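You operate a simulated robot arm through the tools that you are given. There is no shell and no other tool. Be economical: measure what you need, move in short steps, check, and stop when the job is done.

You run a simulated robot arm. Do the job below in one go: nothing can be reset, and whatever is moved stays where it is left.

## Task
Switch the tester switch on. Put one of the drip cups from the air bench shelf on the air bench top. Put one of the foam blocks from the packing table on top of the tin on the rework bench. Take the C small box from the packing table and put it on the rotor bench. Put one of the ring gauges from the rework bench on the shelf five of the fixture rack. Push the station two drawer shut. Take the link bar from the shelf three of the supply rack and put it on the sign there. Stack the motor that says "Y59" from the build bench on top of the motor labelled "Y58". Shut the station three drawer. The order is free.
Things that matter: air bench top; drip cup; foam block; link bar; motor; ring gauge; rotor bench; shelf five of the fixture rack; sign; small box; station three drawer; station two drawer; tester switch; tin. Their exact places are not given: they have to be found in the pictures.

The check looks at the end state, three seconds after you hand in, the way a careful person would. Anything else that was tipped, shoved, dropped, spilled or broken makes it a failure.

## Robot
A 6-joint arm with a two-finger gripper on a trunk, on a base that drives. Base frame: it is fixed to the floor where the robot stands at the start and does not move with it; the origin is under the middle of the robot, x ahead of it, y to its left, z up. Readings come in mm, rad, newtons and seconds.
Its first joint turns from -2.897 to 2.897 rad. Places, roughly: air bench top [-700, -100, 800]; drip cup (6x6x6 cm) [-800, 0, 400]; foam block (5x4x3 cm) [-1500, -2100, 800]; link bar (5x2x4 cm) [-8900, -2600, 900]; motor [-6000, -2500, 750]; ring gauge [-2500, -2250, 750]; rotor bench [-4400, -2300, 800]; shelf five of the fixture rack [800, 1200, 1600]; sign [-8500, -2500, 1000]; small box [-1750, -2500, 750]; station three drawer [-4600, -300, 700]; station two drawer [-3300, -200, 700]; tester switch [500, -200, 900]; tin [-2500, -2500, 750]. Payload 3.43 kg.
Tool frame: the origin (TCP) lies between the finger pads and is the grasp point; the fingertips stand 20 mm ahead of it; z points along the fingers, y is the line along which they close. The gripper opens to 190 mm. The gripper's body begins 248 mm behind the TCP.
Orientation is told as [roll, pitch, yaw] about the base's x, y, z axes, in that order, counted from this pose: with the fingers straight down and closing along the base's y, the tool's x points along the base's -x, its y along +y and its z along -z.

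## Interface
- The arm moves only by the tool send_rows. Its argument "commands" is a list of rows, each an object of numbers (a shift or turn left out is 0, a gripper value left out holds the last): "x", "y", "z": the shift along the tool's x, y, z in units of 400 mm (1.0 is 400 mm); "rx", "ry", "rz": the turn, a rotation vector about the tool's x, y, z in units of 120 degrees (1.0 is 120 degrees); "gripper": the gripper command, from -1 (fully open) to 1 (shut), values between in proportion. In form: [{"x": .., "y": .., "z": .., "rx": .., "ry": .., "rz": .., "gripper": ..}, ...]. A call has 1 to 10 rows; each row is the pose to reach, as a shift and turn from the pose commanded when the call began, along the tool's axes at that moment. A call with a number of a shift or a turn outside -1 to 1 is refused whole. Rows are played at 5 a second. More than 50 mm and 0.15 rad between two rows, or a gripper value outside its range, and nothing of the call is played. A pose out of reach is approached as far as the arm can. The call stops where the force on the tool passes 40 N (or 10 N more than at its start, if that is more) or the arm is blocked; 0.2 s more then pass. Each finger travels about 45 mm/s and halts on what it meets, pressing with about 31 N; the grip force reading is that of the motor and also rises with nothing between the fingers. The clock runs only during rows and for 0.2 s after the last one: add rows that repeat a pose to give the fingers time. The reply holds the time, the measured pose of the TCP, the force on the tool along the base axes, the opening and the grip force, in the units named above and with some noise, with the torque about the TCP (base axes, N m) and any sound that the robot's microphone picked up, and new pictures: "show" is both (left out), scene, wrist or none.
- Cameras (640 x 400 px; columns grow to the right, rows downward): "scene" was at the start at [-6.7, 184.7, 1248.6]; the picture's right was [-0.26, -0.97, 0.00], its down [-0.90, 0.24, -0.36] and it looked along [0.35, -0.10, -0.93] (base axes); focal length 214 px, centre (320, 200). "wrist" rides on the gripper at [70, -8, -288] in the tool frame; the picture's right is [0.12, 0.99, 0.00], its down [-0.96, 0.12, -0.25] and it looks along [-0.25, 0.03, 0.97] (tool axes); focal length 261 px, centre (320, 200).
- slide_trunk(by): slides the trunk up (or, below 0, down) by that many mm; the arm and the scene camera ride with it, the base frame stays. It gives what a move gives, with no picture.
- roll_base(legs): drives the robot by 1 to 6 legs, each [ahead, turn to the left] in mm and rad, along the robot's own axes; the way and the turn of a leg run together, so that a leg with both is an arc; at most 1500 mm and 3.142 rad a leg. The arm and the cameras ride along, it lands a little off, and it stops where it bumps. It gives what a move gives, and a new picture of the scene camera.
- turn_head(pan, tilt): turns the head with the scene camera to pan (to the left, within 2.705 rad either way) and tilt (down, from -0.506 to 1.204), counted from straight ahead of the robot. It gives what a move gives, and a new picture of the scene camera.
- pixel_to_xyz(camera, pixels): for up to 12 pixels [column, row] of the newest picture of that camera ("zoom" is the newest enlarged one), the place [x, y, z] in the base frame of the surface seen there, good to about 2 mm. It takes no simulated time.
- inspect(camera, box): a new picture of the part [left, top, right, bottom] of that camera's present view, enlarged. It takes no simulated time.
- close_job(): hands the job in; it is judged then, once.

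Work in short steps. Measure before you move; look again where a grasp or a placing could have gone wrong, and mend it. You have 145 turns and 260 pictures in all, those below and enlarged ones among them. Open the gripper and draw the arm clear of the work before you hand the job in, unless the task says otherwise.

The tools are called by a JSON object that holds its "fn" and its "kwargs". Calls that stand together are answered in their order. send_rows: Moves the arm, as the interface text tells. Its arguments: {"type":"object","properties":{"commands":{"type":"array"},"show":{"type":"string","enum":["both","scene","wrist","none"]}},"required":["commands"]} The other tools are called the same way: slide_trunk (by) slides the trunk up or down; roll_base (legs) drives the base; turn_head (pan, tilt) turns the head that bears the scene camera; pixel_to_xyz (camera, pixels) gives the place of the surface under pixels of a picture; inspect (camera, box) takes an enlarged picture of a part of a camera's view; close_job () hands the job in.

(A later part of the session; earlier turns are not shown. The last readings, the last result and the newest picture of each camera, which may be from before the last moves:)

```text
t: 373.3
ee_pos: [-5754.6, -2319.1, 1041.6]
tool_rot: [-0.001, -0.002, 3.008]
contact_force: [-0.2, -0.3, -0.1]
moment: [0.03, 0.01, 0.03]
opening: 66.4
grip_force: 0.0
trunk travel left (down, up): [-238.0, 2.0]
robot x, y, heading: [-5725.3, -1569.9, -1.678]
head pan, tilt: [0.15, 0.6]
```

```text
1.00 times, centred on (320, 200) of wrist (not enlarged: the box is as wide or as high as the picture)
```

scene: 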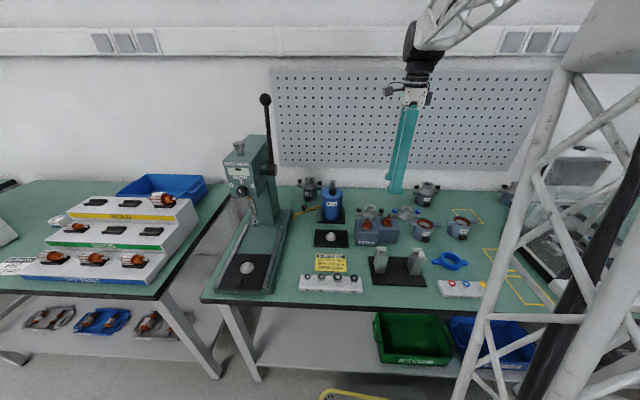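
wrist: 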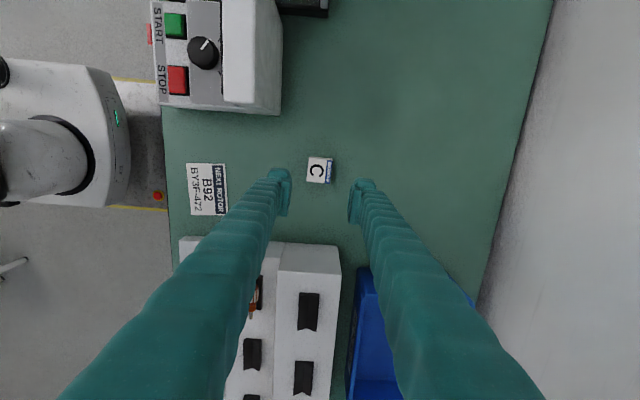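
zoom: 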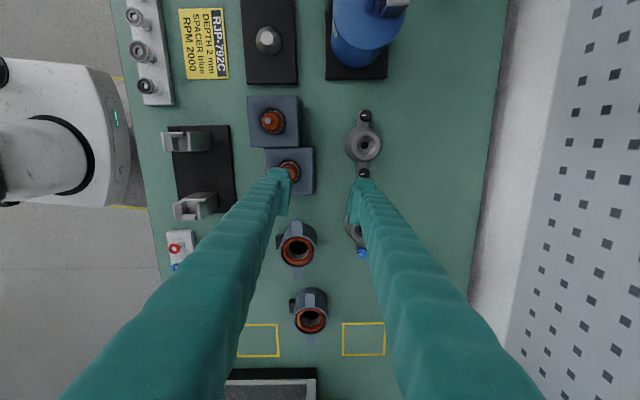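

From here I enlarge both motors for labels and exact positions.

{"fn": "inspect", "kwargs": {"camera": "scene", "box": [280, 165, 360, 235]}}

{"fn": "pixel_to_xyz", "kwargs": {"camera": "zoom", "pixels": [[240, 95], [240, 85], [215, 100], [262, 100], [240, 150], [185, 110], [290, 120], [240, 180], [400, 160], [390, 110], [240, 110], [240, 125]]}}

{"fn": "inspect", "kwargs": {"camera": "scene", "box": [385, 165, 465, 235]}}

```text
5.71 times, centred on (320, 200) of scene
```

zoom: 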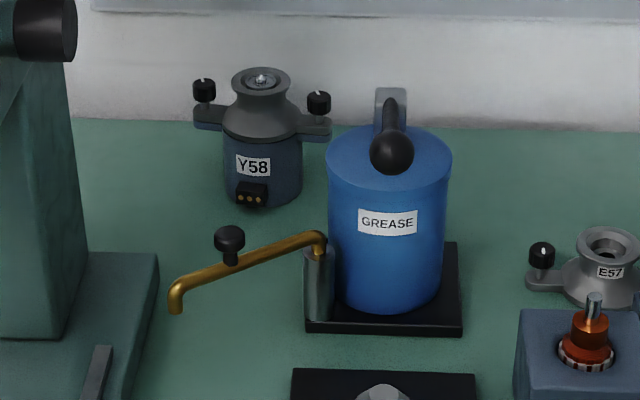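

```text
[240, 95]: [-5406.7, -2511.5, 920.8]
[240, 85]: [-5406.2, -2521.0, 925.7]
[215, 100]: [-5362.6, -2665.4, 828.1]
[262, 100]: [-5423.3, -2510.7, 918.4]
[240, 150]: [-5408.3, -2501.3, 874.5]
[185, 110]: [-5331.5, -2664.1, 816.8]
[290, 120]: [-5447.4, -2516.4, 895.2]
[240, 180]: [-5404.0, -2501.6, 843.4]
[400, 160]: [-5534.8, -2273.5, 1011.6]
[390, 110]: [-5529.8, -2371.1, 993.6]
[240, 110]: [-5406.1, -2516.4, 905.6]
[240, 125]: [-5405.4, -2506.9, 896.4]
```

```text
5.71 times, centred on (425, 200) of scene
```

zoom: 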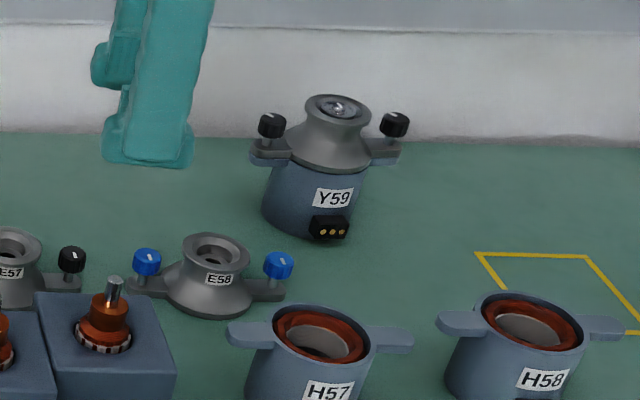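

Labels confirmed. I get precise points on Y59 and on Y58's top boss.

{"fn": "pixel_to_xyz", "kwargs": {"camera": "zoom", "pixels": [[338, 98], [308, 105], [370, 108], [338, 122], [335, 160], [330, 170], [265, 195], [362, 185], [320, 185], [268, 150], [398, 150], [345, 225]]}}

{"fn": "inspect", "kwargs": {"camera": "scene", "box": [296, 172, 328, 212]}}

{"fn": "pixel_to_xyz", "kwargs": {"camera": "zoom", "pixels": [[295, 80], [230, 90], [345, 90], [285, 60], [285, 110], [285, 95], [215, 100], [360, 100], [180, 150], [390, 170], [240, 260], [330, 280]]}}

```text
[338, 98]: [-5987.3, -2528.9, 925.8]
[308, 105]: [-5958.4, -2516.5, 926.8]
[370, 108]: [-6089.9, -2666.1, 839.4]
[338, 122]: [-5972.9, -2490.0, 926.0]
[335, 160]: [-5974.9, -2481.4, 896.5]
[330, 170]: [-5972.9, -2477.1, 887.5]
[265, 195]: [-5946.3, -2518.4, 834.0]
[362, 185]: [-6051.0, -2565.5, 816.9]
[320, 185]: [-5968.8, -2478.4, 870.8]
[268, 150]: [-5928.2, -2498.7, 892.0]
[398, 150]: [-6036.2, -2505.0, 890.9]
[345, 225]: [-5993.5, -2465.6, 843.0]
```

```text
10.00 times, centred on (312, 192) of scene
```

zoom: 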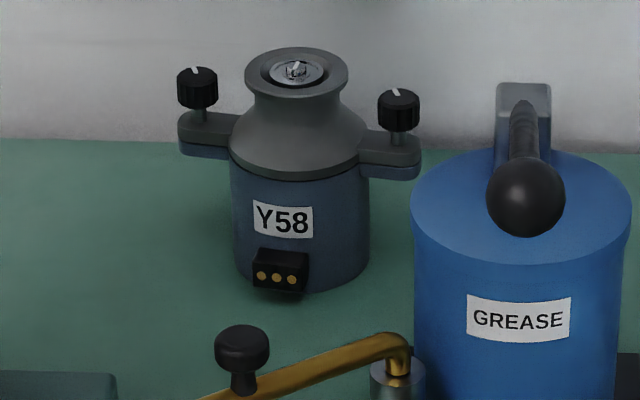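

```text
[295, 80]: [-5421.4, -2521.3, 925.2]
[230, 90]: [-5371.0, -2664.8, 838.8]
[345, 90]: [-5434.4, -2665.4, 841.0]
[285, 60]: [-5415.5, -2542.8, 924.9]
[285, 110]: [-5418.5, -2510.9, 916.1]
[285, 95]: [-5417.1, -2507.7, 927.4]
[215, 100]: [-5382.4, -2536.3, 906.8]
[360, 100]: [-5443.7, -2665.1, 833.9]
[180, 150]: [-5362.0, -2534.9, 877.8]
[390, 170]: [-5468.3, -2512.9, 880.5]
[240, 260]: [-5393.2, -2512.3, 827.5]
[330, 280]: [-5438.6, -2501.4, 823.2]
```

Y59 ≈(-5984,-2512), Y58 ≈(-5421,-2533), both 107 mm tall. I square up at y≈-1630 and move the opened gripper over Y59.

{"fn": "roll_base", "kwargs": {"legs": [[0, 0.104], [60, 0]]}}

{"fn": "send_rows", "kwargs": {"commands": [{"x": -0.093, "y": 0.045, "gripper": -0.2}, {"x": -0.186, "y": 0.09}, {"x": -0.28, "y": 0.134}, {"x": -0.373, "y": 0.179}, {"x": -0.466, "y": 0.224}, {"x": -0.56, "y": 0.268}, {"x": -0.653, "y": 0.313}, {"x": -0.745, "y": 0.358}, {"x": -0.745, "y": 0.358}], "show": "wrist"}}

{"fn": "pixel_to_xyz", "kwargs": {"camera": "wrist", "pixels": [[320, 170], [310, 170], [330, 170], [320, 160], [320, 180]]}}

```text
t: 374.8
ee_pos: [-5674.4, -2376.8, 1041.5]
tool_rot: [0.0, 0.001, 3.111]
contact_force: [0.7, 0.7, 0.2]
moment: [-0.05, -0.01, -0.04]
opening: 66.6
grip_force: 0.1
trunk travel left (down, up): [-238.0, 2.0]
robot x, y, heading: [-5725.6, -1631.2, -1.567]
head pan, tilt: [0.15, 0.6]
```

scene: 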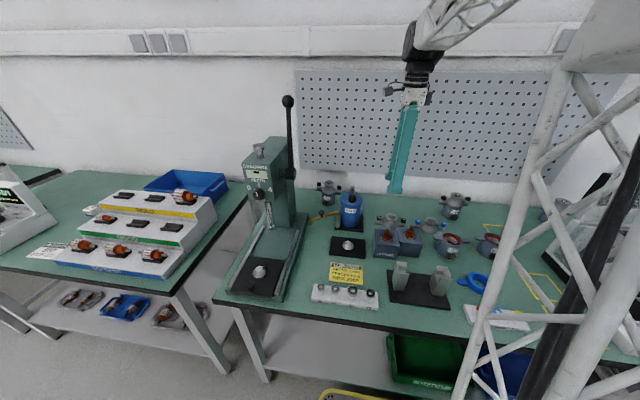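

```text
t: 376.8
ee_pos: [-5979.6, -2514.8, 1043.0]
tool_rot: [0.001, 0.002, 3.113]
contact_force: [-0.3, -0.3, 0.2]
moment: [0.06, -0.05, -0.03]
opening: 114.1
grip_force: 0.1
trunk travel left (down, up): [-238.0, 2.0]
robot x, y, heading: [-5727.0, -1629.9, -1.575]
head pan, tilt: [0.15, 0.6]
```

wrist: 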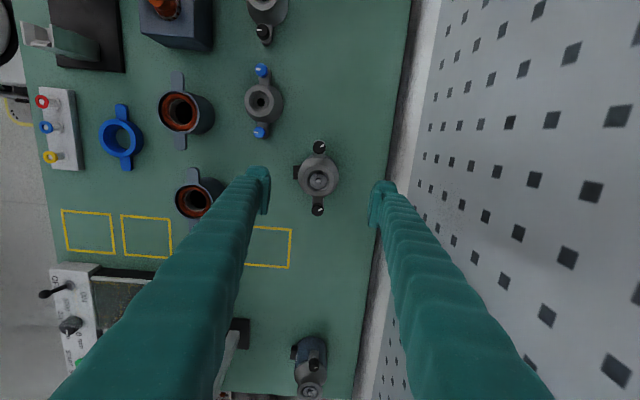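

```text
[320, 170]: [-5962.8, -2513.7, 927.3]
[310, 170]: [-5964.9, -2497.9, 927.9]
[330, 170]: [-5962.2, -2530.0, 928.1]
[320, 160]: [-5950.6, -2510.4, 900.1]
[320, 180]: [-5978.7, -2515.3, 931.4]
```

Y59's boss is centred under the hand (318,180). I descend to TCP z≈874, close fully and lift a little.

{"fn": "send_rows", "kwargs": {"commands": [{"y": -0.006, "z": 0.1}, {"y": -0.006, "z": 0.2}, {"y": -0.006, "z": 0.3}, {"y": -0.006, "z": 0.38}, {"y": -0.006, "z": 0.4225}, {"y": -0.006, "z": 0.4225}], "show": "none"}}

{"fn": "send_rows", "kwargs": {"commands": [{"gripper": 0.2}, {"gripper": 1}, {"gripper": 1}, {"gripper": 1}, {"gripper": 1}], "show": "wrist"}}

```text
t: 378.2
ee_pos: [-5977.5, -2509.9, 874.4]
tool_rot: [-0.001, -0.001, 3.114]
contact_force: [-0.5, -0.8, -1.1]
moment: [-0.01, 0.02, -0.01]
opening: 114.1
grip_force: 0.1
trunk travel left (down, up): [-238.0, 2.0]
robot x, y, heading: [-5728.6, -1626.0, -1.564]
head pan, tilt: [0.15, 0.6]
```

```text
t: 379.4
ee_pos: [-5977.0, -2509.7, 875.6]
tool_rot: [0.001, 0.0, 3.112]
contact_force: [0.0, -3.1, 1.4]
moment: [-0.08, 0.02, -0.02]
opening: 69.2
grip_force: 30.8
trunk travel left (down, up): [-238.0, 2.0]
robot x, y, heading: [-5727.6, -1627.2, -1.566]
head pan, tilt: [0.15, 0.6]
```

wrist: 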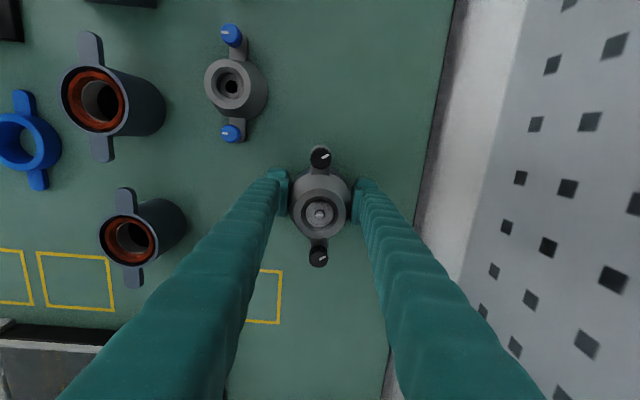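

Gripped at 69 mm. I lift 220 mm and check it's held.

{"fn": "send_rows", "kwargs": {"commands": [{"z": -0.05}, {"z": -0.15}, {"z": -0.25}, {"z": -0.35}, {"z": -0.45}, {"z": -0.55}], "show": "wrist"}}

{"fn": "send_rows", "kwargs": {"commands": [{"x": 0.11, "y": 0.0}, {"x": 0.22, "y": 0.0}, {"x": 0.33, "y": 0.0}, {"x": 0.44, "y": 0.0}, {"x": 0.55}, {"x": 0.66}, {"x": 0.77}, {"x": 0.88}, {"x": 0.99}], "show": "none"}}

```text
t: 380.8
ee_pos: [-5977.9, -2509.2, 1091.7]
tool_rot: [-0.001, 0.002, 3.11]
contact_force: [-0.3, -0.2, -7.3]
moment: [0.06, -0.03, -0.02]
opening: 69.3
grip_force: 30.7
trunk travel left (down, up): [-238.0, 2.0]
robot x, y, heading: [-5721.9, -1624.1, -1.569]
head pan, tilt: [0.15, 0.6]
```

wrist: 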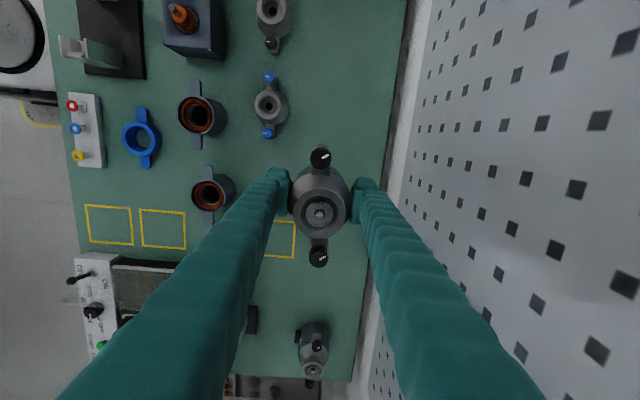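

```text
t: 382.8
ee_pos: [-5582.0, -2520.7, 1094.0]
tool_rot: [0.0, 0.001, 3.113]
contact_force: [-0.8, 0.0, -7.0]
moment: [-0.05, -0.15, 0.0]
opening: 69.3
grip_force: 30.4
trunk travel left (down, up): [-238.0, 2.0]
robot x, y, heading: [-5728.6, -1629.1, -1.564]
head pan, tilt: [0.15, 0.6]
```

Held (7 N weight). I look at Y58 from above with the wrist camera to refine its centre.

{"fn": "inspect", "kwargs": {"camera": "wrist", "box": [240, 0, 400, 120]}}

```text
3.33 times, centred on (320, 60) of wrist
```

zoom: 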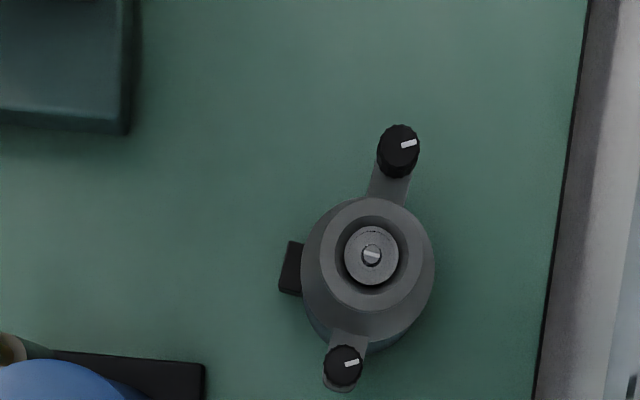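

{"fn": "pixel_to_xyz", "kwargs": {"camera": "zoom", "pixels": [[371, 215], [326, 255], [417, 255], [371, 295], [330, 225], [412, 285], [371, 254], [345, 255], [398, 255]]}}

```text
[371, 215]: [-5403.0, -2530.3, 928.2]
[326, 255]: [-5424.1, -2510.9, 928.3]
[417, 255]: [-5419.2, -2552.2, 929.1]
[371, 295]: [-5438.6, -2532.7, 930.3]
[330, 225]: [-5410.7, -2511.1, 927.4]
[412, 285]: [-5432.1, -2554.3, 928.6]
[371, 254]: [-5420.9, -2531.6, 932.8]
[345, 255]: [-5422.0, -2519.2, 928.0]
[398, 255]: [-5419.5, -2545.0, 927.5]
```

Y58 centre (-5421,-2532), boss 928. I bring Y59 over it and lower to ~10 mm above.

{"fn": "send_rows", "kwargs": {"commands": [{"x": 0.1, "y": 0.004}, {"x": 0.2, "y": 0.008}, {"x": 0.3, "y": 0.012}, {"x": 0.408, "y": 0.0166}, {"x": 0.408, "y": 0.0166, "z": 0.08}, {"x": 0.408, "y": 0.0166, "z": 0.16}, {"x": 0.408, "y": 0.0166, "z": 0.23}, {"x": 0.408, "y": 0.0166, "z": 0.23}], "show": "wrist"}}

{"fn": "inspect", "kwargs": {"camera": "scene", "box": [280, 140, 380, 230]}}

{"fn": "pixel_to_xyz", "kwargs": {"camera": "wrist", "pixels": [[319, 213], [300, 213], [338, 213], [319, 196], [319, 232]]}}

```text
t: 384.6
ee_pos: [-5419.5, -2535.1, 999.8]
tool_rot: [0.0, -0.001, 3.113]
contact_force: [0.2, -0.4, -7.7]
moment: [0.03, -0.02, 0.01]
opening: 69.3
grip_force: 31.1
trunk travel left (down, up): [-238.0, 2.0]
robot x, y, heading: [-5725.2, -1629.5, -1.568]
head pan, tilt: [0.15, 0.6]
```

wrist: 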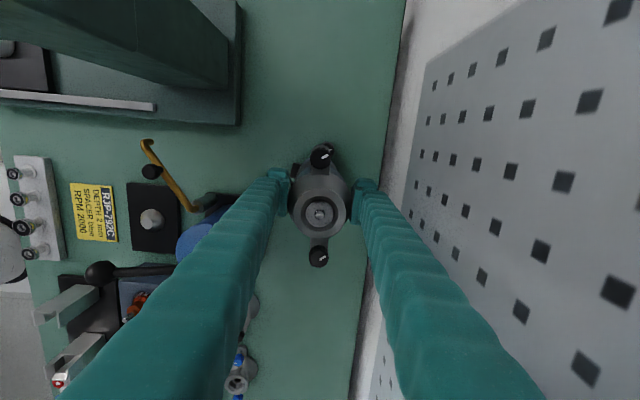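

```text
4.44 times, centred on (330, 185) of scene
```

zoom: 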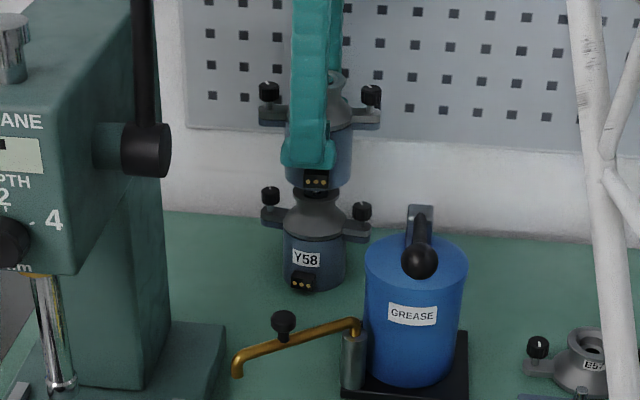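

```text
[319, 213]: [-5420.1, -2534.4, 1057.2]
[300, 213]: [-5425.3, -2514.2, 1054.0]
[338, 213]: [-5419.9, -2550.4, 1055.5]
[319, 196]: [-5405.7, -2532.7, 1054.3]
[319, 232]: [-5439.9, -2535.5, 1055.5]
```

Well aligned. I lower in small steps until contact.

{"fn": "send_rows", "kwargs": {"commands": [{"y": -0.004, "z": 0.012}, {"y": -0.004, "z": 0.022}, {"y": -0.004, "z": 0.028}, {"y": -0.004, "z": 0.033}, {"y": -0.004, "z": 0.038}, {"y": -0.004, "z": 0.042}], "show": "none"}}

```text
t: 386.0
ee_pos: [-5419.4, -2532.5, 986.1]
tool_rot: [0.002, 0.0, 3.112]
contact_force: [1.3, 0.8, 8.3]
moment: [0.07, -0.05, -0.02]
opening: 69.3
grip_force: 31.0
trunk travel left (down, up): [-238.0, 2.0]
robot x, y, heading: [-5729.2, -1628.7, -1.563]
head pan, tilt: [0.15, 0.6]
```

Contact at TCP 986. I open gently a little and look whether it stands straight.

{"fn": "send_rows", "kwargs": {"commands": [{"gripper": 0.22}, {"gripper": 0.15}, {"gripper": 0.15}, {"gripper": 0.15}], "show": "none"}}

{"fn": "inspect", "kwargs": {"camera": "scene", "box": [280, 140, 380, 230]}}

{"fn": "inspect", "kwargs": {"camera": "wrist", "box": [240, 130, 400, 280]}}

```text
t: 387.0
ee_pos: [-5419.5, -2532.3, 984.6]
tool_rot: [0.0, 0.0, 3.112]
contact_force: [-0.5, 0.4, 0.5]
moment: [-0.01, -0.02, 0.0]
opening: 80.8
grip_force: 0.0
trunk travel left (down, up): [-238.0, 2.0]
robot x, y, heading: [-5726.0, -1630.3, -1.568]
head pan, tilt: [0.15, 0.6]
```

```text
4.44 times, centred on (330, 185) of scene
```

zoom: 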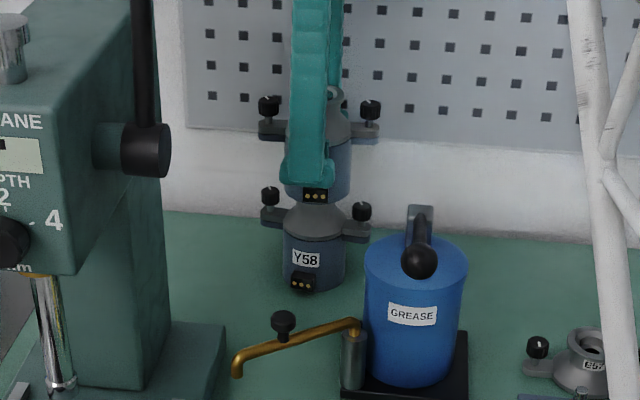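

```text
2.67 times, centred on (320, 205) of wrist
```

zoom: 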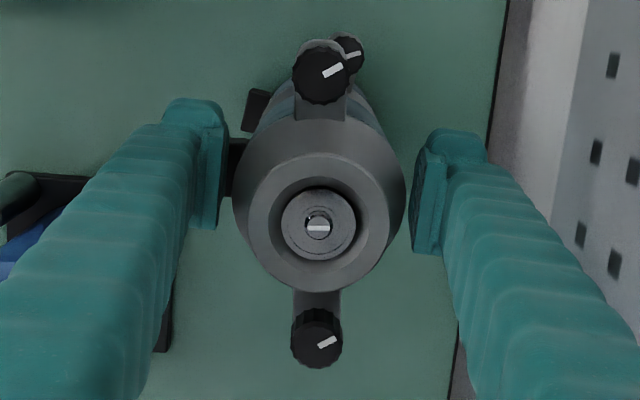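

It stands straight. I open, lift clear, retract, back off and drive west toward the supply rack.

{"fn": "send_rows", "kwargs": {"commands": [{"gripper": -0.15}, {"gripper": -0.15, "z": -0.02}, {"z": -0.1}, {"z": -0.2}, {"z": -0.3}, {"z": -0.3, "y": -0.1}, {"z": -0.3, "y": -0.2}, {"z": -0.3, "y": -0.3}, {"z": -0.3, "y": -0.4}], "show": "none"}}

{"fn": "roll_base", "kwargs": {"legs": [[-450, 0], [0, -1.573], [1100, 0], [1100, 0]]}}

{"fn": "turn_head", "kwargs": {"pan": 0.6, "tilt": 0.3}}

```text
t: 389.0
ee_pos: [-5415.6, -2372.7, 1105.5]
tool_rot: [0.0, 0.0, 3.113]
contact_force: [-0.6, 0.0, 0.1]
moment: [0.17, 0.02, -0.01]
opening: 109.3
grip_force: 0.1
trunk travel left (down, up): [-238.0, 2.0]
robot x, y, heading: [-5726.2, -1624.9, -1.57]
head pan, tilt: [0.15, 0.6]
```

```text
t: 406.0
ee_pos: [-8633.7, -1563.7, 1104.7]
tool_rot: [0.001, -0.001, 1.561]
contact_force: [-0.4, -0.2, -0.3]
moment: [0.0, 0.02, -0.01]
opening: 109.3
grip_force: 0.0
trunk travel left (down, up): [-238.0, 2.0]
robot x, y, heading: [-7900.6, -1241.9, -3.118]
head pan, tilt: [0.15, 0.6]
```

scene: 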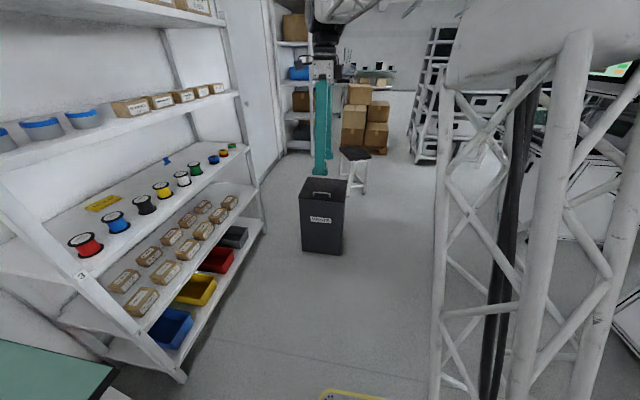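

```text
t: 406.9
ee_pos: [-8633.7, -1564.8, 1105.4]
tool_rot: [-0.001, 0.001, 1.561]
contact_force: [0.0, 0.9, -0.6]
moment: [0.0, 0.02, 0.01]
opening: 108.9
grip_force: 0.0
trunk travel left (down, up): [-238.0, 2.0]
robot x, y, heading: [-7899.8, -1241.3, -3.121]
head pan, tilt: [0.6, 0.3]
```

scene: 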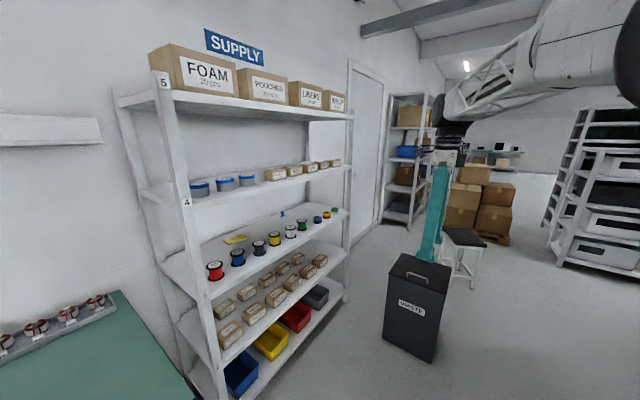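

Shelf 3 holds spools, a yellow sign (235,239) and a small blue piece (282,214), perhaps the link bar. I enlarge and measure.

{"fn": "inspect", "kwargs": {"camera": "scene", "box": [190, 190, 350, 290]}}

{"fn": "pixel_to_xyz", "kwargs": {"camera": "scene", "pixels": [[282, 214], [235, 239], [250, 236], [225, 243], [216, 264], [238, 252], [260, 242], [240, 285], [345, 214], [215, 290], [200, 215], [290, 184]]}}

```text
4.00 times, centred on (270, 240) of scene
```

zoom: 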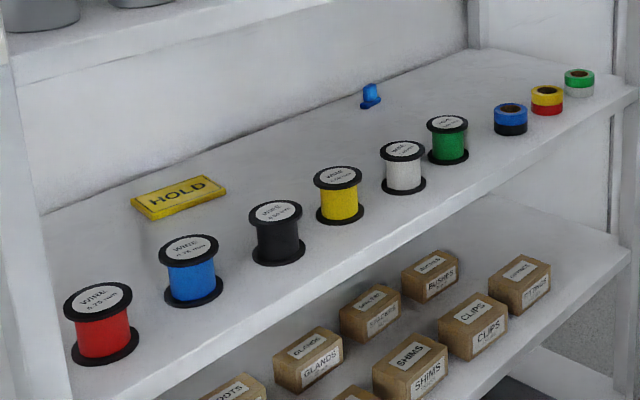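

```text
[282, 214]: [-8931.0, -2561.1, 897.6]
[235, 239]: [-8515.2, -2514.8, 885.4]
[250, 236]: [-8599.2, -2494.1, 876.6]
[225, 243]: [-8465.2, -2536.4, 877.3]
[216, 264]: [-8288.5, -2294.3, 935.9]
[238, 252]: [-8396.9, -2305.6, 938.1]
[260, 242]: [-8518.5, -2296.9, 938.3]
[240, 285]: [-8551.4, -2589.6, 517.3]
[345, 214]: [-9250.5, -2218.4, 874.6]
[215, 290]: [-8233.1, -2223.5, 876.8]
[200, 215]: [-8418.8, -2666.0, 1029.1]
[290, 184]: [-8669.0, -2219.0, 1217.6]
```

The blue link bar is deep on shelf 3 at (-8931,-2561); the HOLD sign lies at (-8520,-2515). I measure the spools/tapes in front of it and the bar's shape.

{"fn": "pixel_to_xyz", "kwargs": {"camera": "zoom", "pixels": [[404, 150], [447, 122], [467, 140], [494, 115], [510, 106], [527, 110], [428, 125], [370, 87], [370, 100], [362, 95], [379, 100], [372, 108]]}}

{"fn": "inspect", "kwargs": {"camera": "scene", "box": [270, 200, 302, 224]}}

```text
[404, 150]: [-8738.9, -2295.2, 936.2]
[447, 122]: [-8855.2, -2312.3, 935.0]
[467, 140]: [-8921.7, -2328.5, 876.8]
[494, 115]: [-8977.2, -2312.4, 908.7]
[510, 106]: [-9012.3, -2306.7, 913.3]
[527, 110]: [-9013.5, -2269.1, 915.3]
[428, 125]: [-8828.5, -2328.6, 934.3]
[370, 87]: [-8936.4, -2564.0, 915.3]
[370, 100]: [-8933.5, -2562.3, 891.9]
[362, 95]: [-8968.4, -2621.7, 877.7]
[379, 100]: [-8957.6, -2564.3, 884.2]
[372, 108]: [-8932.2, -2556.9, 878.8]
```

```text
16.00 times, centred on (286, 212) of scene
```

zoom: 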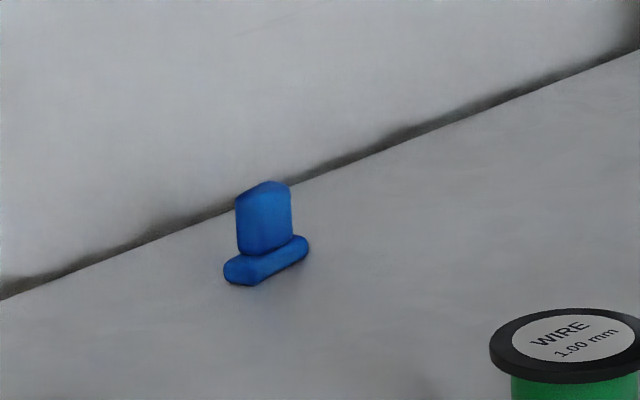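

The bar has a ~30 mm wide upright grip, top 917. A waste bin stands in front of the rack; I locate it and bring the arm to the front with the wrist turned.

{"fn": "pixel_to_xyz", "kwargs": {"camera": "scene", "pixels": [[415, 350], [388, 330], [440, 290], [415, 275], [395, 270], [470, 275], [455, 235], [350, 290]]}}

{"fn": "send_rows", "kwargs": {"commands": [{"x": -0.076, "y": 0.023, "z": 0.017, "rz": -0.07}, {"x": -0.153, "y": 0.046, "z": 0.034, "rz": -0.14}, {"x": -0.229, "y": 0.069, "z": 0.05, "rz": -0.21}, {"x": -0.305, "y": 0.092, "z": 0.067, "rz": -0.28}, {"x": -0.382, "y": 0.115, "z": 0.084, "rz": -0.35}, {"x": -0.458, "y": 0.138, "z": 0.1, "rz": -0.42}, {"x": -0.534, "y": 0.161, "z": 0.117, "rz": -0.49}, {"x": -0.61, "y": 0.184, "z": 0.134, "rz": -0.56}, {"x": -0.687, "y": 0.207, "z": 0.15, "rz": -0.63}, {"x": -0.763, "y": 0.23, "z": 0.1675, "rz": -0.7}], "show": "none"}}

```text
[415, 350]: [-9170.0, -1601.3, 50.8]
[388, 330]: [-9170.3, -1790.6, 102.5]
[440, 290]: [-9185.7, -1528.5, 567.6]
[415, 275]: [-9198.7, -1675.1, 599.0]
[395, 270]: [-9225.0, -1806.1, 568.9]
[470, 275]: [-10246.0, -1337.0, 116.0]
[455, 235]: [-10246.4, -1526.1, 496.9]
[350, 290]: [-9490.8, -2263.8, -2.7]
```

```text
t: 409.1
ee_pos: [-8723.5, -1258.9, 1037.8]
tool_rot: [0.0, 0.002, 3.028]
contact_force: [-0.2, 0.0, 0.1]
moment: [0.05, 0.04, 0.01]
opening: 109.2
grip_force: 0.0
trunk travel left (down, up): [-238.0, 2.0]
robot x, y, heading: [-7895.6, -1239.8, -3.117]
head pan, tilt: [0.6, 0.3]
```

Bin occupies x -9170..-9420, so I approach at x≈-8860 with heading -1.66 so the arm points straight at the bar. I drive to the start of that line.

{"fn": "roll_base", "kwargs": {"legs": [[928, 0], [0, 1.455]]}}

{"fn": "send_rows", "kwargs": {"commands": [{"rz": -0.066, "gripper": 0.45}, {"rz": -0.066}], "show": "none"}}

{"fn": "send_rows", "kwargs": {"commands": [{"ry": -0.062}, {"ry": -0.124}, {"ry": -0.186}, {"ry": -0.248}, {"ry": -0.31}, {"ry": -0.372}, {"ry": -0.434}, {"ry": -0.496}, {"ry": -0.558}, {"ry": -0.558}], "show": "scene"}}

```text
t: 417.0
ee_pos: [-9103.1, -2043.6, 1037.2]
tool_rot: [0.0, 0.0, -2.039]
contact_force: [-0.3, -0.3, 0.8]
moment: [-0.04, -0.05, 0.0]
opening: 109.4
grip_force: 0.1
trunk travel left (down, up): [-238.0, 2.0]
robot x, y, heading: [-8836.4, -1258.7, -1.899]
head pan, tilt: [0.6, 0.3]
stopped in leg 2: the robot was blocked; the commanded pose is now the measured one
```

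scene: 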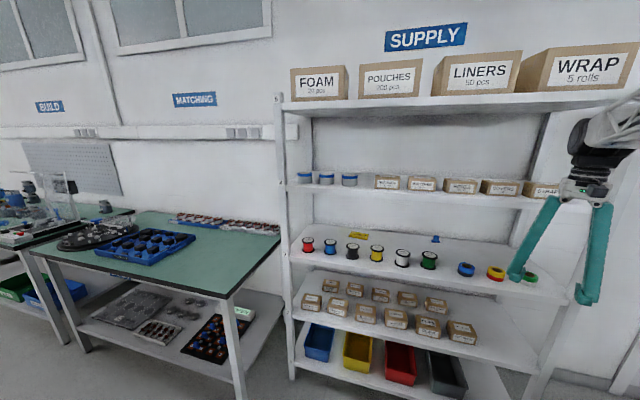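

```text
t: 417.6
ee_pos: [-9103.4, -2043.5, 1037.7]
tool_rot: [0.0, 0.0, -1.898]
contact_force: [0.7, -0.8, 0.3]
moment: [0.0, -0.02, 0.01]
opening: 56.2
grip_force: 0.1
trunk travel left (down, up): [-238.0, 2.0]
robot x, y, heading: [-8834.6, -1259.2, -1.907]
head pan, tilt: [0.6, 0.3]
```

```text
t: 419.8
ee_pos: [-9105.0, -2044.3, 1037.0]
tool_rot: [0.003, -1.168, -1.899]
contact_force: [0.1, 0.2, 0.0]
moment: [0.0, 0.02, -0.01]
opening: 52.5
grip_force: 0.0
trunk travel left (down, up): [-238.0, 2.0]
robot x, y, heading: [-8834.9, -1258.7, -1.895]
head pan, tilt: [0.6, 0.3]
```

scene: 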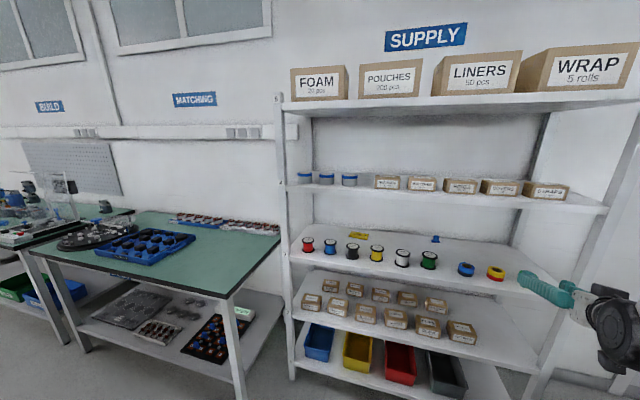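

The base corner met the bin on turning. I back off, then turn farther away from it and advance part of the way along the line to the bar.

{"fn": "roll_base", "kwargs": {"legs": [[-115, 0], [0, 0.225], [200, 0]]}}

{"fn": "slide_trunk", "kwargs": {"by": -86}}

{"fn": "turn_head", "kwargs": {"pan": -0.3, "tilt": 0.7}}

{"fn": "inspect", "kwargs": {"camera": "wrist", "box": [220, 100, 420, 225]}}

```text
t: 423.0
ee_pos: [-8898.7, -2173.4, 1037.6]
tool_rot: [0.001, -1.171, -1.668]
contact_force: [-0.5, 0.4, -0.6]
moment: [-0.01, 0.03, -0.01]
opening: 52.1
grip_force: 0.0
trunk travel left (down, up): [-238.0, 2.0]
robot x, y, heading: [-8818.6, -1351.5, -1.673]
head pan, tilt: [0.6, 0.3]
```

scene: 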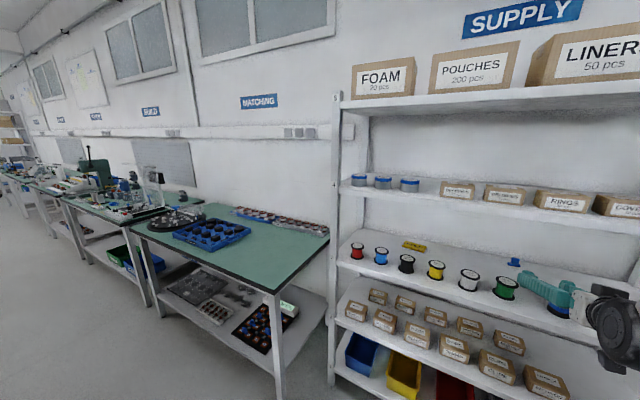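

```text
t: 424.2
ee_pos: [-8899.3, -2174.5, 950.9]
tool_rot: [0.003, -1.17, -1.668]
contact_force: [-0.1, 0.1, 0.3]
moment: [0.04, 0.0, 0.0]
opening: 52.3
grip_force: 0.1
trunk travel left (down, up): [-152.0, 88.0]
robot x, y, heading: [-8815.8, -1351.0, -1.667]
head pan, tilt: [0.6, 0.3]
```

```text
t: 425.4
ee_pos: [-8898.7, -2174.0, 951.3]
tool_rot: [0.001, -1.169, -1.668]
contact_force: [0.0, 0.7, 0.5]
moment: [0.02, 0.04, -0.03]
opening: 51.8
grip_force: 0.1
trunk travel left (down, up): [-152.0, 88.0]
robot x, y, heading: [-8814.2, -1346.0, -1.671]
head pan, tilt: [-0.3, 0.7]
```

scene: 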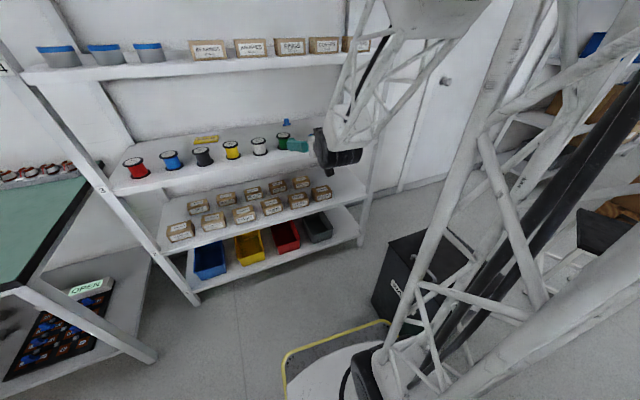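

```text
3.20 times, centred on (320, 162) of wrist
```

zoom: 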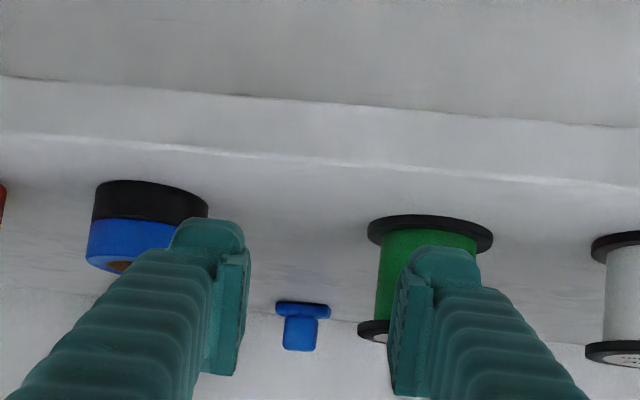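

The bar is straight ahead between the blue tape and green spool. I measure it from here.

{"fn": "pixel_to_xyz", "kwargs": {"camera": "zoom", "pixels": [[278, 310], [328, 312], [303, 307], [288, 335], [313, 335], [300, 347], [300, 330], [360, 330], [372, 230], [206, 205]]}}

```text
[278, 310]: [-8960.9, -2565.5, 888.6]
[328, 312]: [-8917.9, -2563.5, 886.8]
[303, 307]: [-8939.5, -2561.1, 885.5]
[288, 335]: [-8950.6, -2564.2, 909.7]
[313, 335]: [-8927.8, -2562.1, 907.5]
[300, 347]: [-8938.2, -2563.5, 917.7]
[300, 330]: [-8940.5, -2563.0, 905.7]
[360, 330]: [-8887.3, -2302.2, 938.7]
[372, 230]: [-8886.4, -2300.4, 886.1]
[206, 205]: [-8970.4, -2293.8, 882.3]
```

Bar centre (-8939,-2571), top 918. I raise to z 975 to clear the green spool (938), drive in 398 mm, and check.

{"fn": "slide_trunk", "kwargs": {"by": 24}}

{"fn": "roll_base", "kwargs": {"legs": [[398, 0]]}}

{"fn": "inspect", "kwargs": {"camera": "wrist", "box": [220, 80, 420, 205]}}

{"fn": "pixel_to_xyz", "kwargs": {"camera": "zoom", "pixels": [[320, 130], [320, 150], [320, 170], [320, 200], [340, 170], [300, 170]]}}

```text
t: 426.1
ee_pos: [-8899.1, -2173.9, 974.7]
tool_rot: [0.001, -1.169, -1.67]
contact_force: [-0.1, 0.2, 0.3]
moment: [0.0, -0.01, 0.01]
opening: 52.2
grip_force: 0.1
trunk travel left (down, up): [-176.0, 64.0]
robot x, y, heading: [-8822.7, -1353.0, -1.664]
head pan, tilt: [-0.3, 0.7]
```

```text
t: 428.6
ee_pos: [-8931.5, -2578.4, 975.7]
tool_rot: [0.002, -1.169, -1.661]
contact_force: [-0.9, -0.1, -0.4]
moment: [-0.01, 0.02, -0.01]
opening: 52.1
grip_force: 0.1
trunk travel left (down, up): [-176.0, 64.0]
robot x, y, heading: [-8858.5, -1755.6, -1.664]
head pan, tilt: [-0.3, 0.7]
```

scene: 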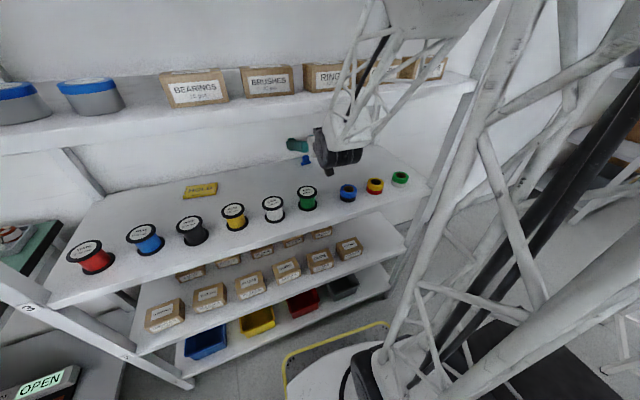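

```text
3.20 times, centred on (320, 142) of wrist
```

zoom: 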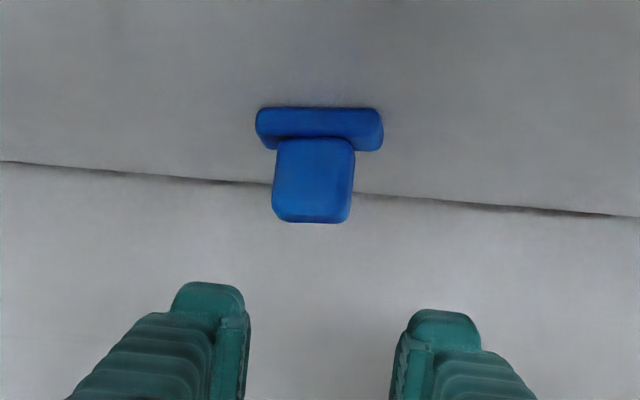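

```text
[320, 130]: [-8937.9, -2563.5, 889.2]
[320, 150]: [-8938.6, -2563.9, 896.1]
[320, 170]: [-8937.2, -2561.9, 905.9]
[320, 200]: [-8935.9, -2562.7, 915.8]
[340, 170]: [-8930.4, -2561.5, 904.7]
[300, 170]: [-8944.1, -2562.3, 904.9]
```

The hand is 7 mm left of the bar. I shift right 7 mm, lower 71 mm, and close.

{"fn": "send_rows", "kwargs": {"commands": [{"y": -0.0175}, {"y": -0.0175}], "show": "none"}}

{"fn": "slide_trunk", "kwargs": {"by": -71}}

{"fn": "send_rows", "kwargs": {"commands": [{"gripper": 1}, {"gripper": 1}, {"gripper": 1}, {"gripper": 1}], "show": "none"}}

{"fn": "slide_trunk", "kwargs": {"by": 75}}

{"fn": "inspect", "kwargs": {"camera": "wrist", "box": [220, 80, 420, 205]}}

```text
t: 429.2
ee_pos: [-8935.8, -2576.9, 976.7]
tool_rot: [0.003, -1.169, -1.66]
contact_force: [0.7, 0.1, -0.8]
moment: [0.02, 0.01, -0.01]
opening: 52.1
grip_force: 0.0
trunk travel left (down, up): [-176.0, 64.0]
robot x, y, heading: [-8857.9, -1755.5, -1.664]
head pan, tilt: [-0.3, 0.7]
```

```text
t: 430.3
ee_pos: [-8938.0, -2575.9, 905.6]
tool_rot: [0.001, -1.169, -1.66]
contact_force: [-0.4, 1.8, 6.8]
moment: [0.02, 0.09, -0.01]
opening: 52.5
grip_force: 0.5
trunk travel left (down, up): [-106.0, 134.0]
robot x, y, heading: [-8854.0, -1757.8, -1.663]
head pan, tilt: [-0.3, 0.7]
```

```text
t: 431.3
ee_pos: [-8938.6, -2576.1, 906.0]
tool_rot: [0.003, -1.168, -1.662]
contact_force: [-5.8, -0.9, 13.7]
moment: [0.01, 0.2, 0.01]
opening: 45.1
grip_force: 31.6
trunk travel left (down, up): [-106.0, 134.0]
robot x, y, heading: [-8856.2, -1753.1, -1.666]
head pan, tilt: [-0.3, 0.7]
```

```text
t: 432.4
ee_pos: [-8937.8, -2576.3, 981.4]
tool_rot: [0.003, -1.17, -1.659]
contact_force: [0.2, -0.4, -0.9]
moment: [-0.03, 0.02, 0.0]
opening: 45.0
grip_force: 30.8
trunk travel left (down, up): [-180.0, 60.0]
robot x, y, heading: [-8856.9, -1755.9, -1.664]
head pan, tilt: [-0.3, 0.7]
```

```text
3.20 times, centred on (320, 142) of wrist
```

zoom: 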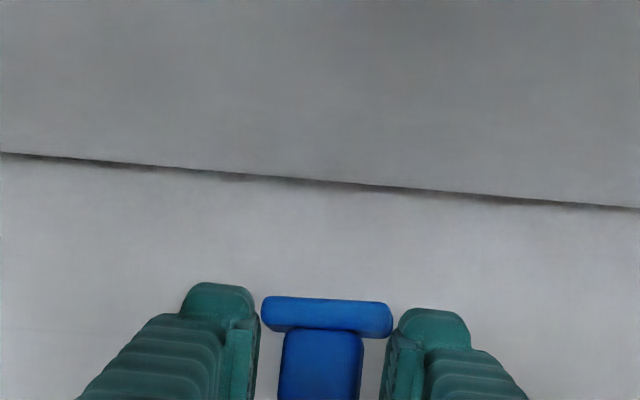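

The bar is held by its base ends, level. I back out past the bin and line up with the HOLD sign at (-8520,-2515), stopping short of it.

{"fn": "roll_base", "kwargs": {"legs": [[-640, 0], [0, 1.664], [275, 0], [0, -1.571], [330, 0]]}}

{"fn": "inspect", "kwargs": {"camera": "wrist", "box": [160, 60, 480, 260]}}

```text
t: 447.6
ee_pos: [-8491.7, -2260.2, 980.5]
tool_rot: [0.002, -1.168, -1.535]
contact_force: [0.4, 0.1, -0.9]
moment: [-0.01, 0.04, -0.05]
opening: 44.9
grip_force: 31.3
trunk travel left (down, up): [-180.0, 60.0]
robot x, y, heading: [-8515.9, -1433.5, -1.538]
head pan, tilt: [-0.3, 0.7]
```

scene: 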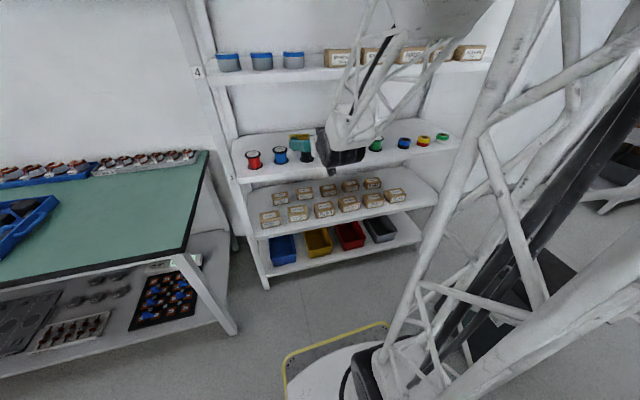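

```text
2.00 times, centred on (320, 160) of wrist
```

zoom: 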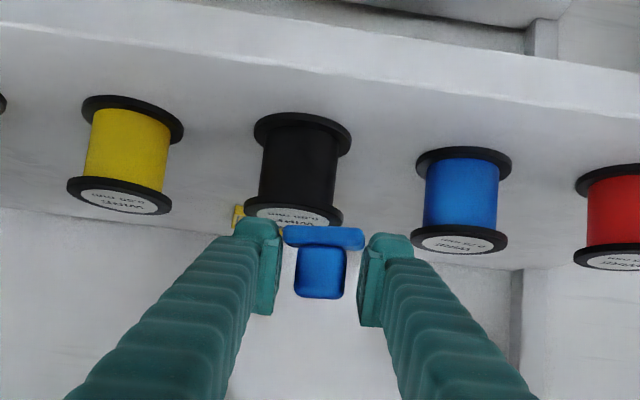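

The sign peeks out behind the black spool. I turn the base -0.039 rad to line up and measure the sign from the scene camera.

{"fn": "roll_base", "kwargs": {"legs": [[0, -0.039]]}}

{"fn": "inspect", "kwargs": {"camera": "scene", "box": [260, 110, 340, 160]}}

{"fn": "pixel_to_xyz", "kwargs": {"camera": "zoom", "pixels": [[240, 190], [300, 190], [280, 200], [240, 215], [260, 180], [320, 185], [350, 200], [225, 200]]}}

```text
t: 448.4
ee_pos: [-8524.3, -2260.4, 979.8]
tool_rot: [0.0, -1.171, -1.572]
contact_force: [-0.6, 0.1, -0.1]
moment: [0.0, -0.02, 0.0]
opening: 44.8
grip_force: 31.1
trunk travel left (down, up): [-180.0, 60.0]
robot x, y, heading: [-8518.4, -1433.7, -1.571]
head pan, tilt: [-0.3, 0.7]
```

scene: 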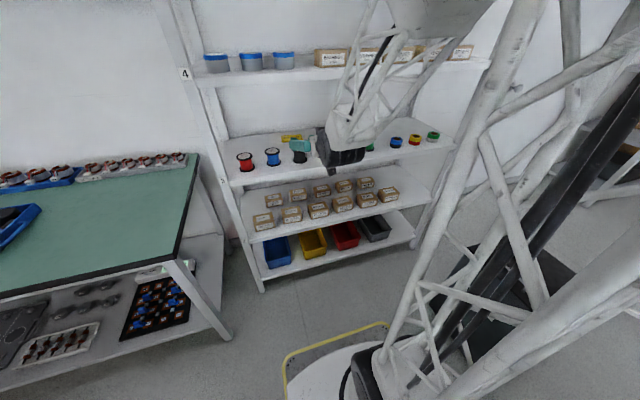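

```text
8.00 times, centred on (300, 135) of scene
```

zoom: 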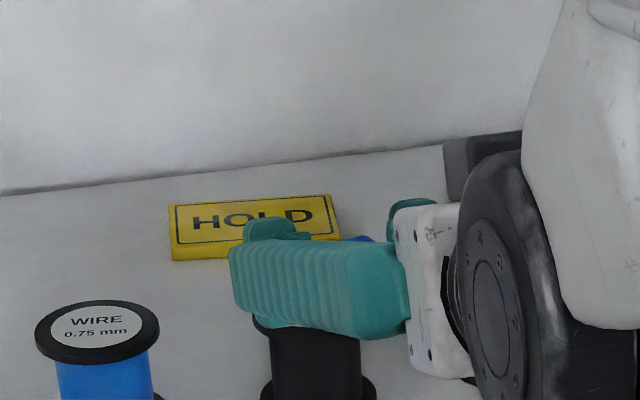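

```text
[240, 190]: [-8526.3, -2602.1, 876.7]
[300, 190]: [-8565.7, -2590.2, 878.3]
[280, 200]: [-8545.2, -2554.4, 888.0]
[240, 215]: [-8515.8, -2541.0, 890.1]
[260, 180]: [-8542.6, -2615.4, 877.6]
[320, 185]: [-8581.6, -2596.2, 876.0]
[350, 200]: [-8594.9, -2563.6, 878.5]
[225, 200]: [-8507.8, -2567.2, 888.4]
```

The sign spans about x -8582..-8468, y -2568..-2490, top ≈889. I drive in 270 mm, lower most of the way, and check.

{"fn": "roll_base", "kwargs": {"legs": [[270, 0]]}}

{"fn": "slide_trunk", "kwargs": {"by": -54}}

{"fn": "inspect", "kwargs": {"camera": "wrist", "box": [220, 80, 420, 205]}}

```text
t: 450.3
ee_pos: [-8522.2, -2532.2, 980.1]
tool_rot: [0.004, -1.169, -1.571]
contact_force: [0.4, -0.9, -1.2]
moment: [0.01, -0.01, -0.03]
opening: 44.7
grip_force: 30.9
trunk travel left (down, up): [-180.0, 60.0]
robot x, y, heading: [-8515.9, -1704.4, -1.571]
head pan, tilt: [-0.3, 0.7]
```

scene: 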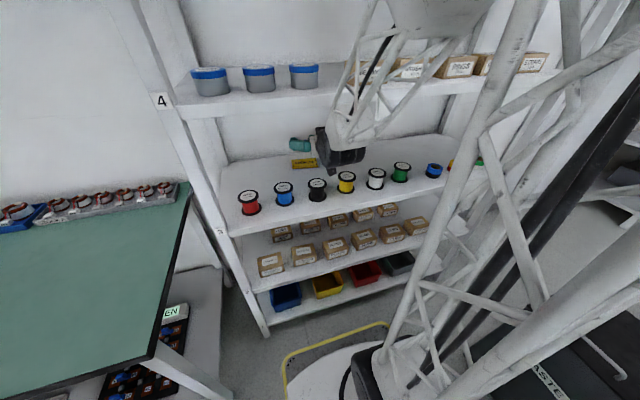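

```text
t: 451.3
ee_pos: [-8522.7, -2531.2, 926.5]
tool_rot: [0.002, -1.169, -1.57]
contact_force: [-0.2, 0.1, -1.6]
moment: [-0.01, 0.01, 0.0]
opening: 45.0
grip_force: 30.6
trunk travel left (down, up): [-126.0, 113.0]
robot x, y, heading: [-8517.0, -1704.0, -1.57]
head pan, tilt: [-0.3, 0.7]
```

```text
3.20 times, centred on (320, 142) of wrist
```

zoom: 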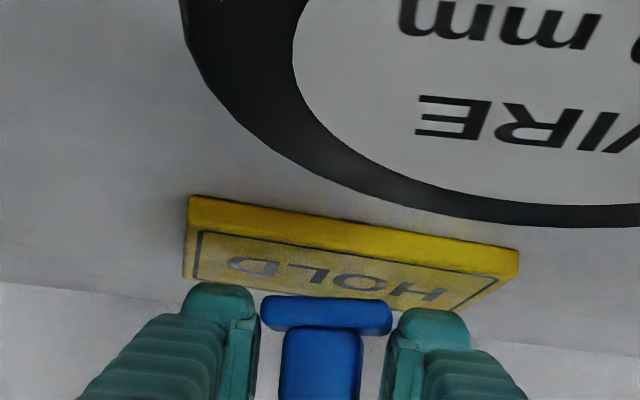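

I check the bar's position against the sign's edges before releasing.

{"fn": "pixel_to_xyz", "kwargs": {"camera": "zoom", "pixels": [[350, 245], [200, 232], [190, 275], [500, 278], [460, 305], [325, 312], [325, 300], [230, 285], [410, 300]]}}

```text
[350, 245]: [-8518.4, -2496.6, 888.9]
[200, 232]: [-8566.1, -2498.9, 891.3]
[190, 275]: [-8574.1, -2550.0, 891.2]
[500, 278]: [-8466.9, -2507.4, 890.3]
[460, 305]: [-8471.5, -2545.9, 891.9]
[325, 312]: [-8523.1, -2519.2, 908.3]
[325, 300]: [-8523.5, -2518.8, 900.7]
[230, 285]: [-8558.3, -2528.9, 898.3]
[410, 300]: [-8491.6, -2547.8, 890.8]
```

The bar is over the sign's middle. I lower to contact, release, and rise.

{"fn": "slide_trunk", "kwargs": {"by": -5}}

{"fn": "slide_trunk", "kwargs": {"by": -2.5}}

{"fn": "send_rows", "kwargs": {"commands": [{"gripper": 0.45}, {"gripper": 0.4}, {"gripper": 0.4}], "show": "none"}}

{"fn": "slide_trunk", "kwargs": {"by": 62}}

{"fn": "roll_base", "kwargs": {"legs": [[-480, 0]]}}

{"fn": "inspect", "kwargs": {"camera": "scene", "box": [260, 90, 360, 160]}}

```text
t: 451.8
ee_pos: [-8522.3, -2532.1, 921.1]
tool_rot: [0.002, -1.168, -1.571]
contact_force: [0.5, 0.2, -0.5]
moment: [-0.01, 0.03, -0.01]
opening: 44.8
grip_force: 30.8
trunk travel left (down, up): [-122.0, 118.0]
robot x, y, heading: [-8515.6, -1710.4, -1.569]
head pan, tilt: [-0.3, 0.7]
```

```text
t: 452.3
ee_pos: [-8522.1, -2532.4, 918.9]
tool_rot: [0.002, -1.171, -1.571]
contact_force: [-0.4, 0.5, -0.2]
moment: [-0.01, -0.02, -0.01]
opening: 44.9
grip_force: 31.3
trunk travel left (down, up): [-119.0, 121.0]
robot x, y, heading: [-8515.8, -1706.0, -1.574]
head pan, tilt: [-0.3, 0.7]
```

```text
t: 453.1
ee_pos: [-8522.2, -2533.1, 918.2]
tool_rot: [0.003, -1.17, -1.571]
contact_force: [-0.3, 0.0, -0.1]
moment: [-0.01, 0.0, 0.0]
opening: 56.8
grip_force: 0.1
trunk travel left (down, up): [-119.0, 121.0]
robot x, y, heading: [-8516.1, -1706.4, -1.572]
head pan, tilt: [-0.3, 0.7]
```

```text
t: 454.1
ee_pos: [-8522.6, -2532.0, 979.9]
tool_rot: [0.001, -1.17, -1.568]
contact_force: [0.2, 0.3, 0.0]
moment: [-0.01, 0.01, -0.01]
opening: 57.1
grip_force: 0.1
trunk travel left (down, up): [-181.0, 59.0]
robot x, y, heading: [-8519.1, -1707.4, -1.571]
head pan, tilt: [-0.3, 0.7]
```

```text
t: 457.0
ee_pos: [-8525.0, -2048.5, 981.5]
tool_rot: [0.002, -1.169, -1.576]
contact_force: [-0.2, 0.4, -0.2]
moment: [-0.02, -0.04, 0.0]
opening: 57.0
grip_force: 0.1
trunk travel left (down, up): [-181.0, 59.0]
robot x, y, heading: [-8514.7, -1220.9, -1.579]
head pan, tilt: [-0.3, 0.7]
```

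scene: 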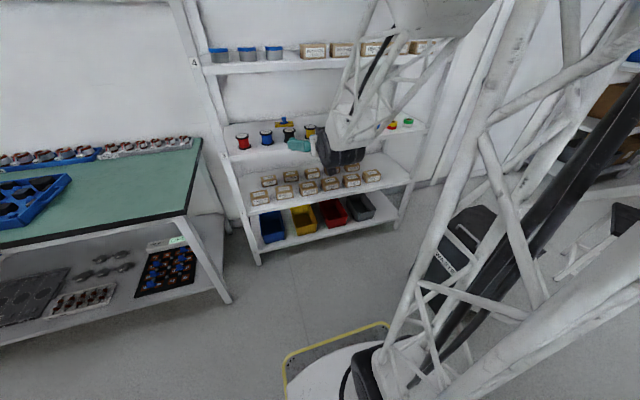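

```text
5.71 times, centred on (310, 125) of scene
```

zoom: 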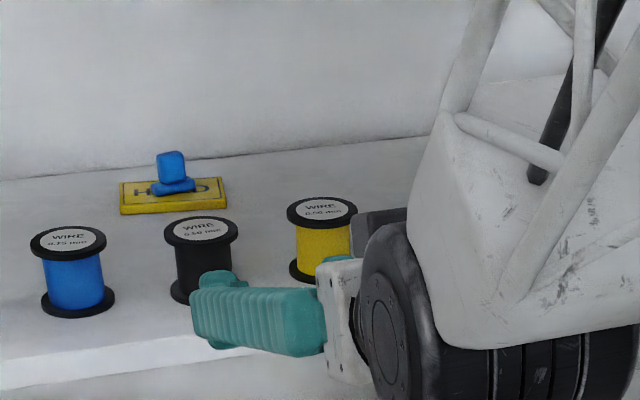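

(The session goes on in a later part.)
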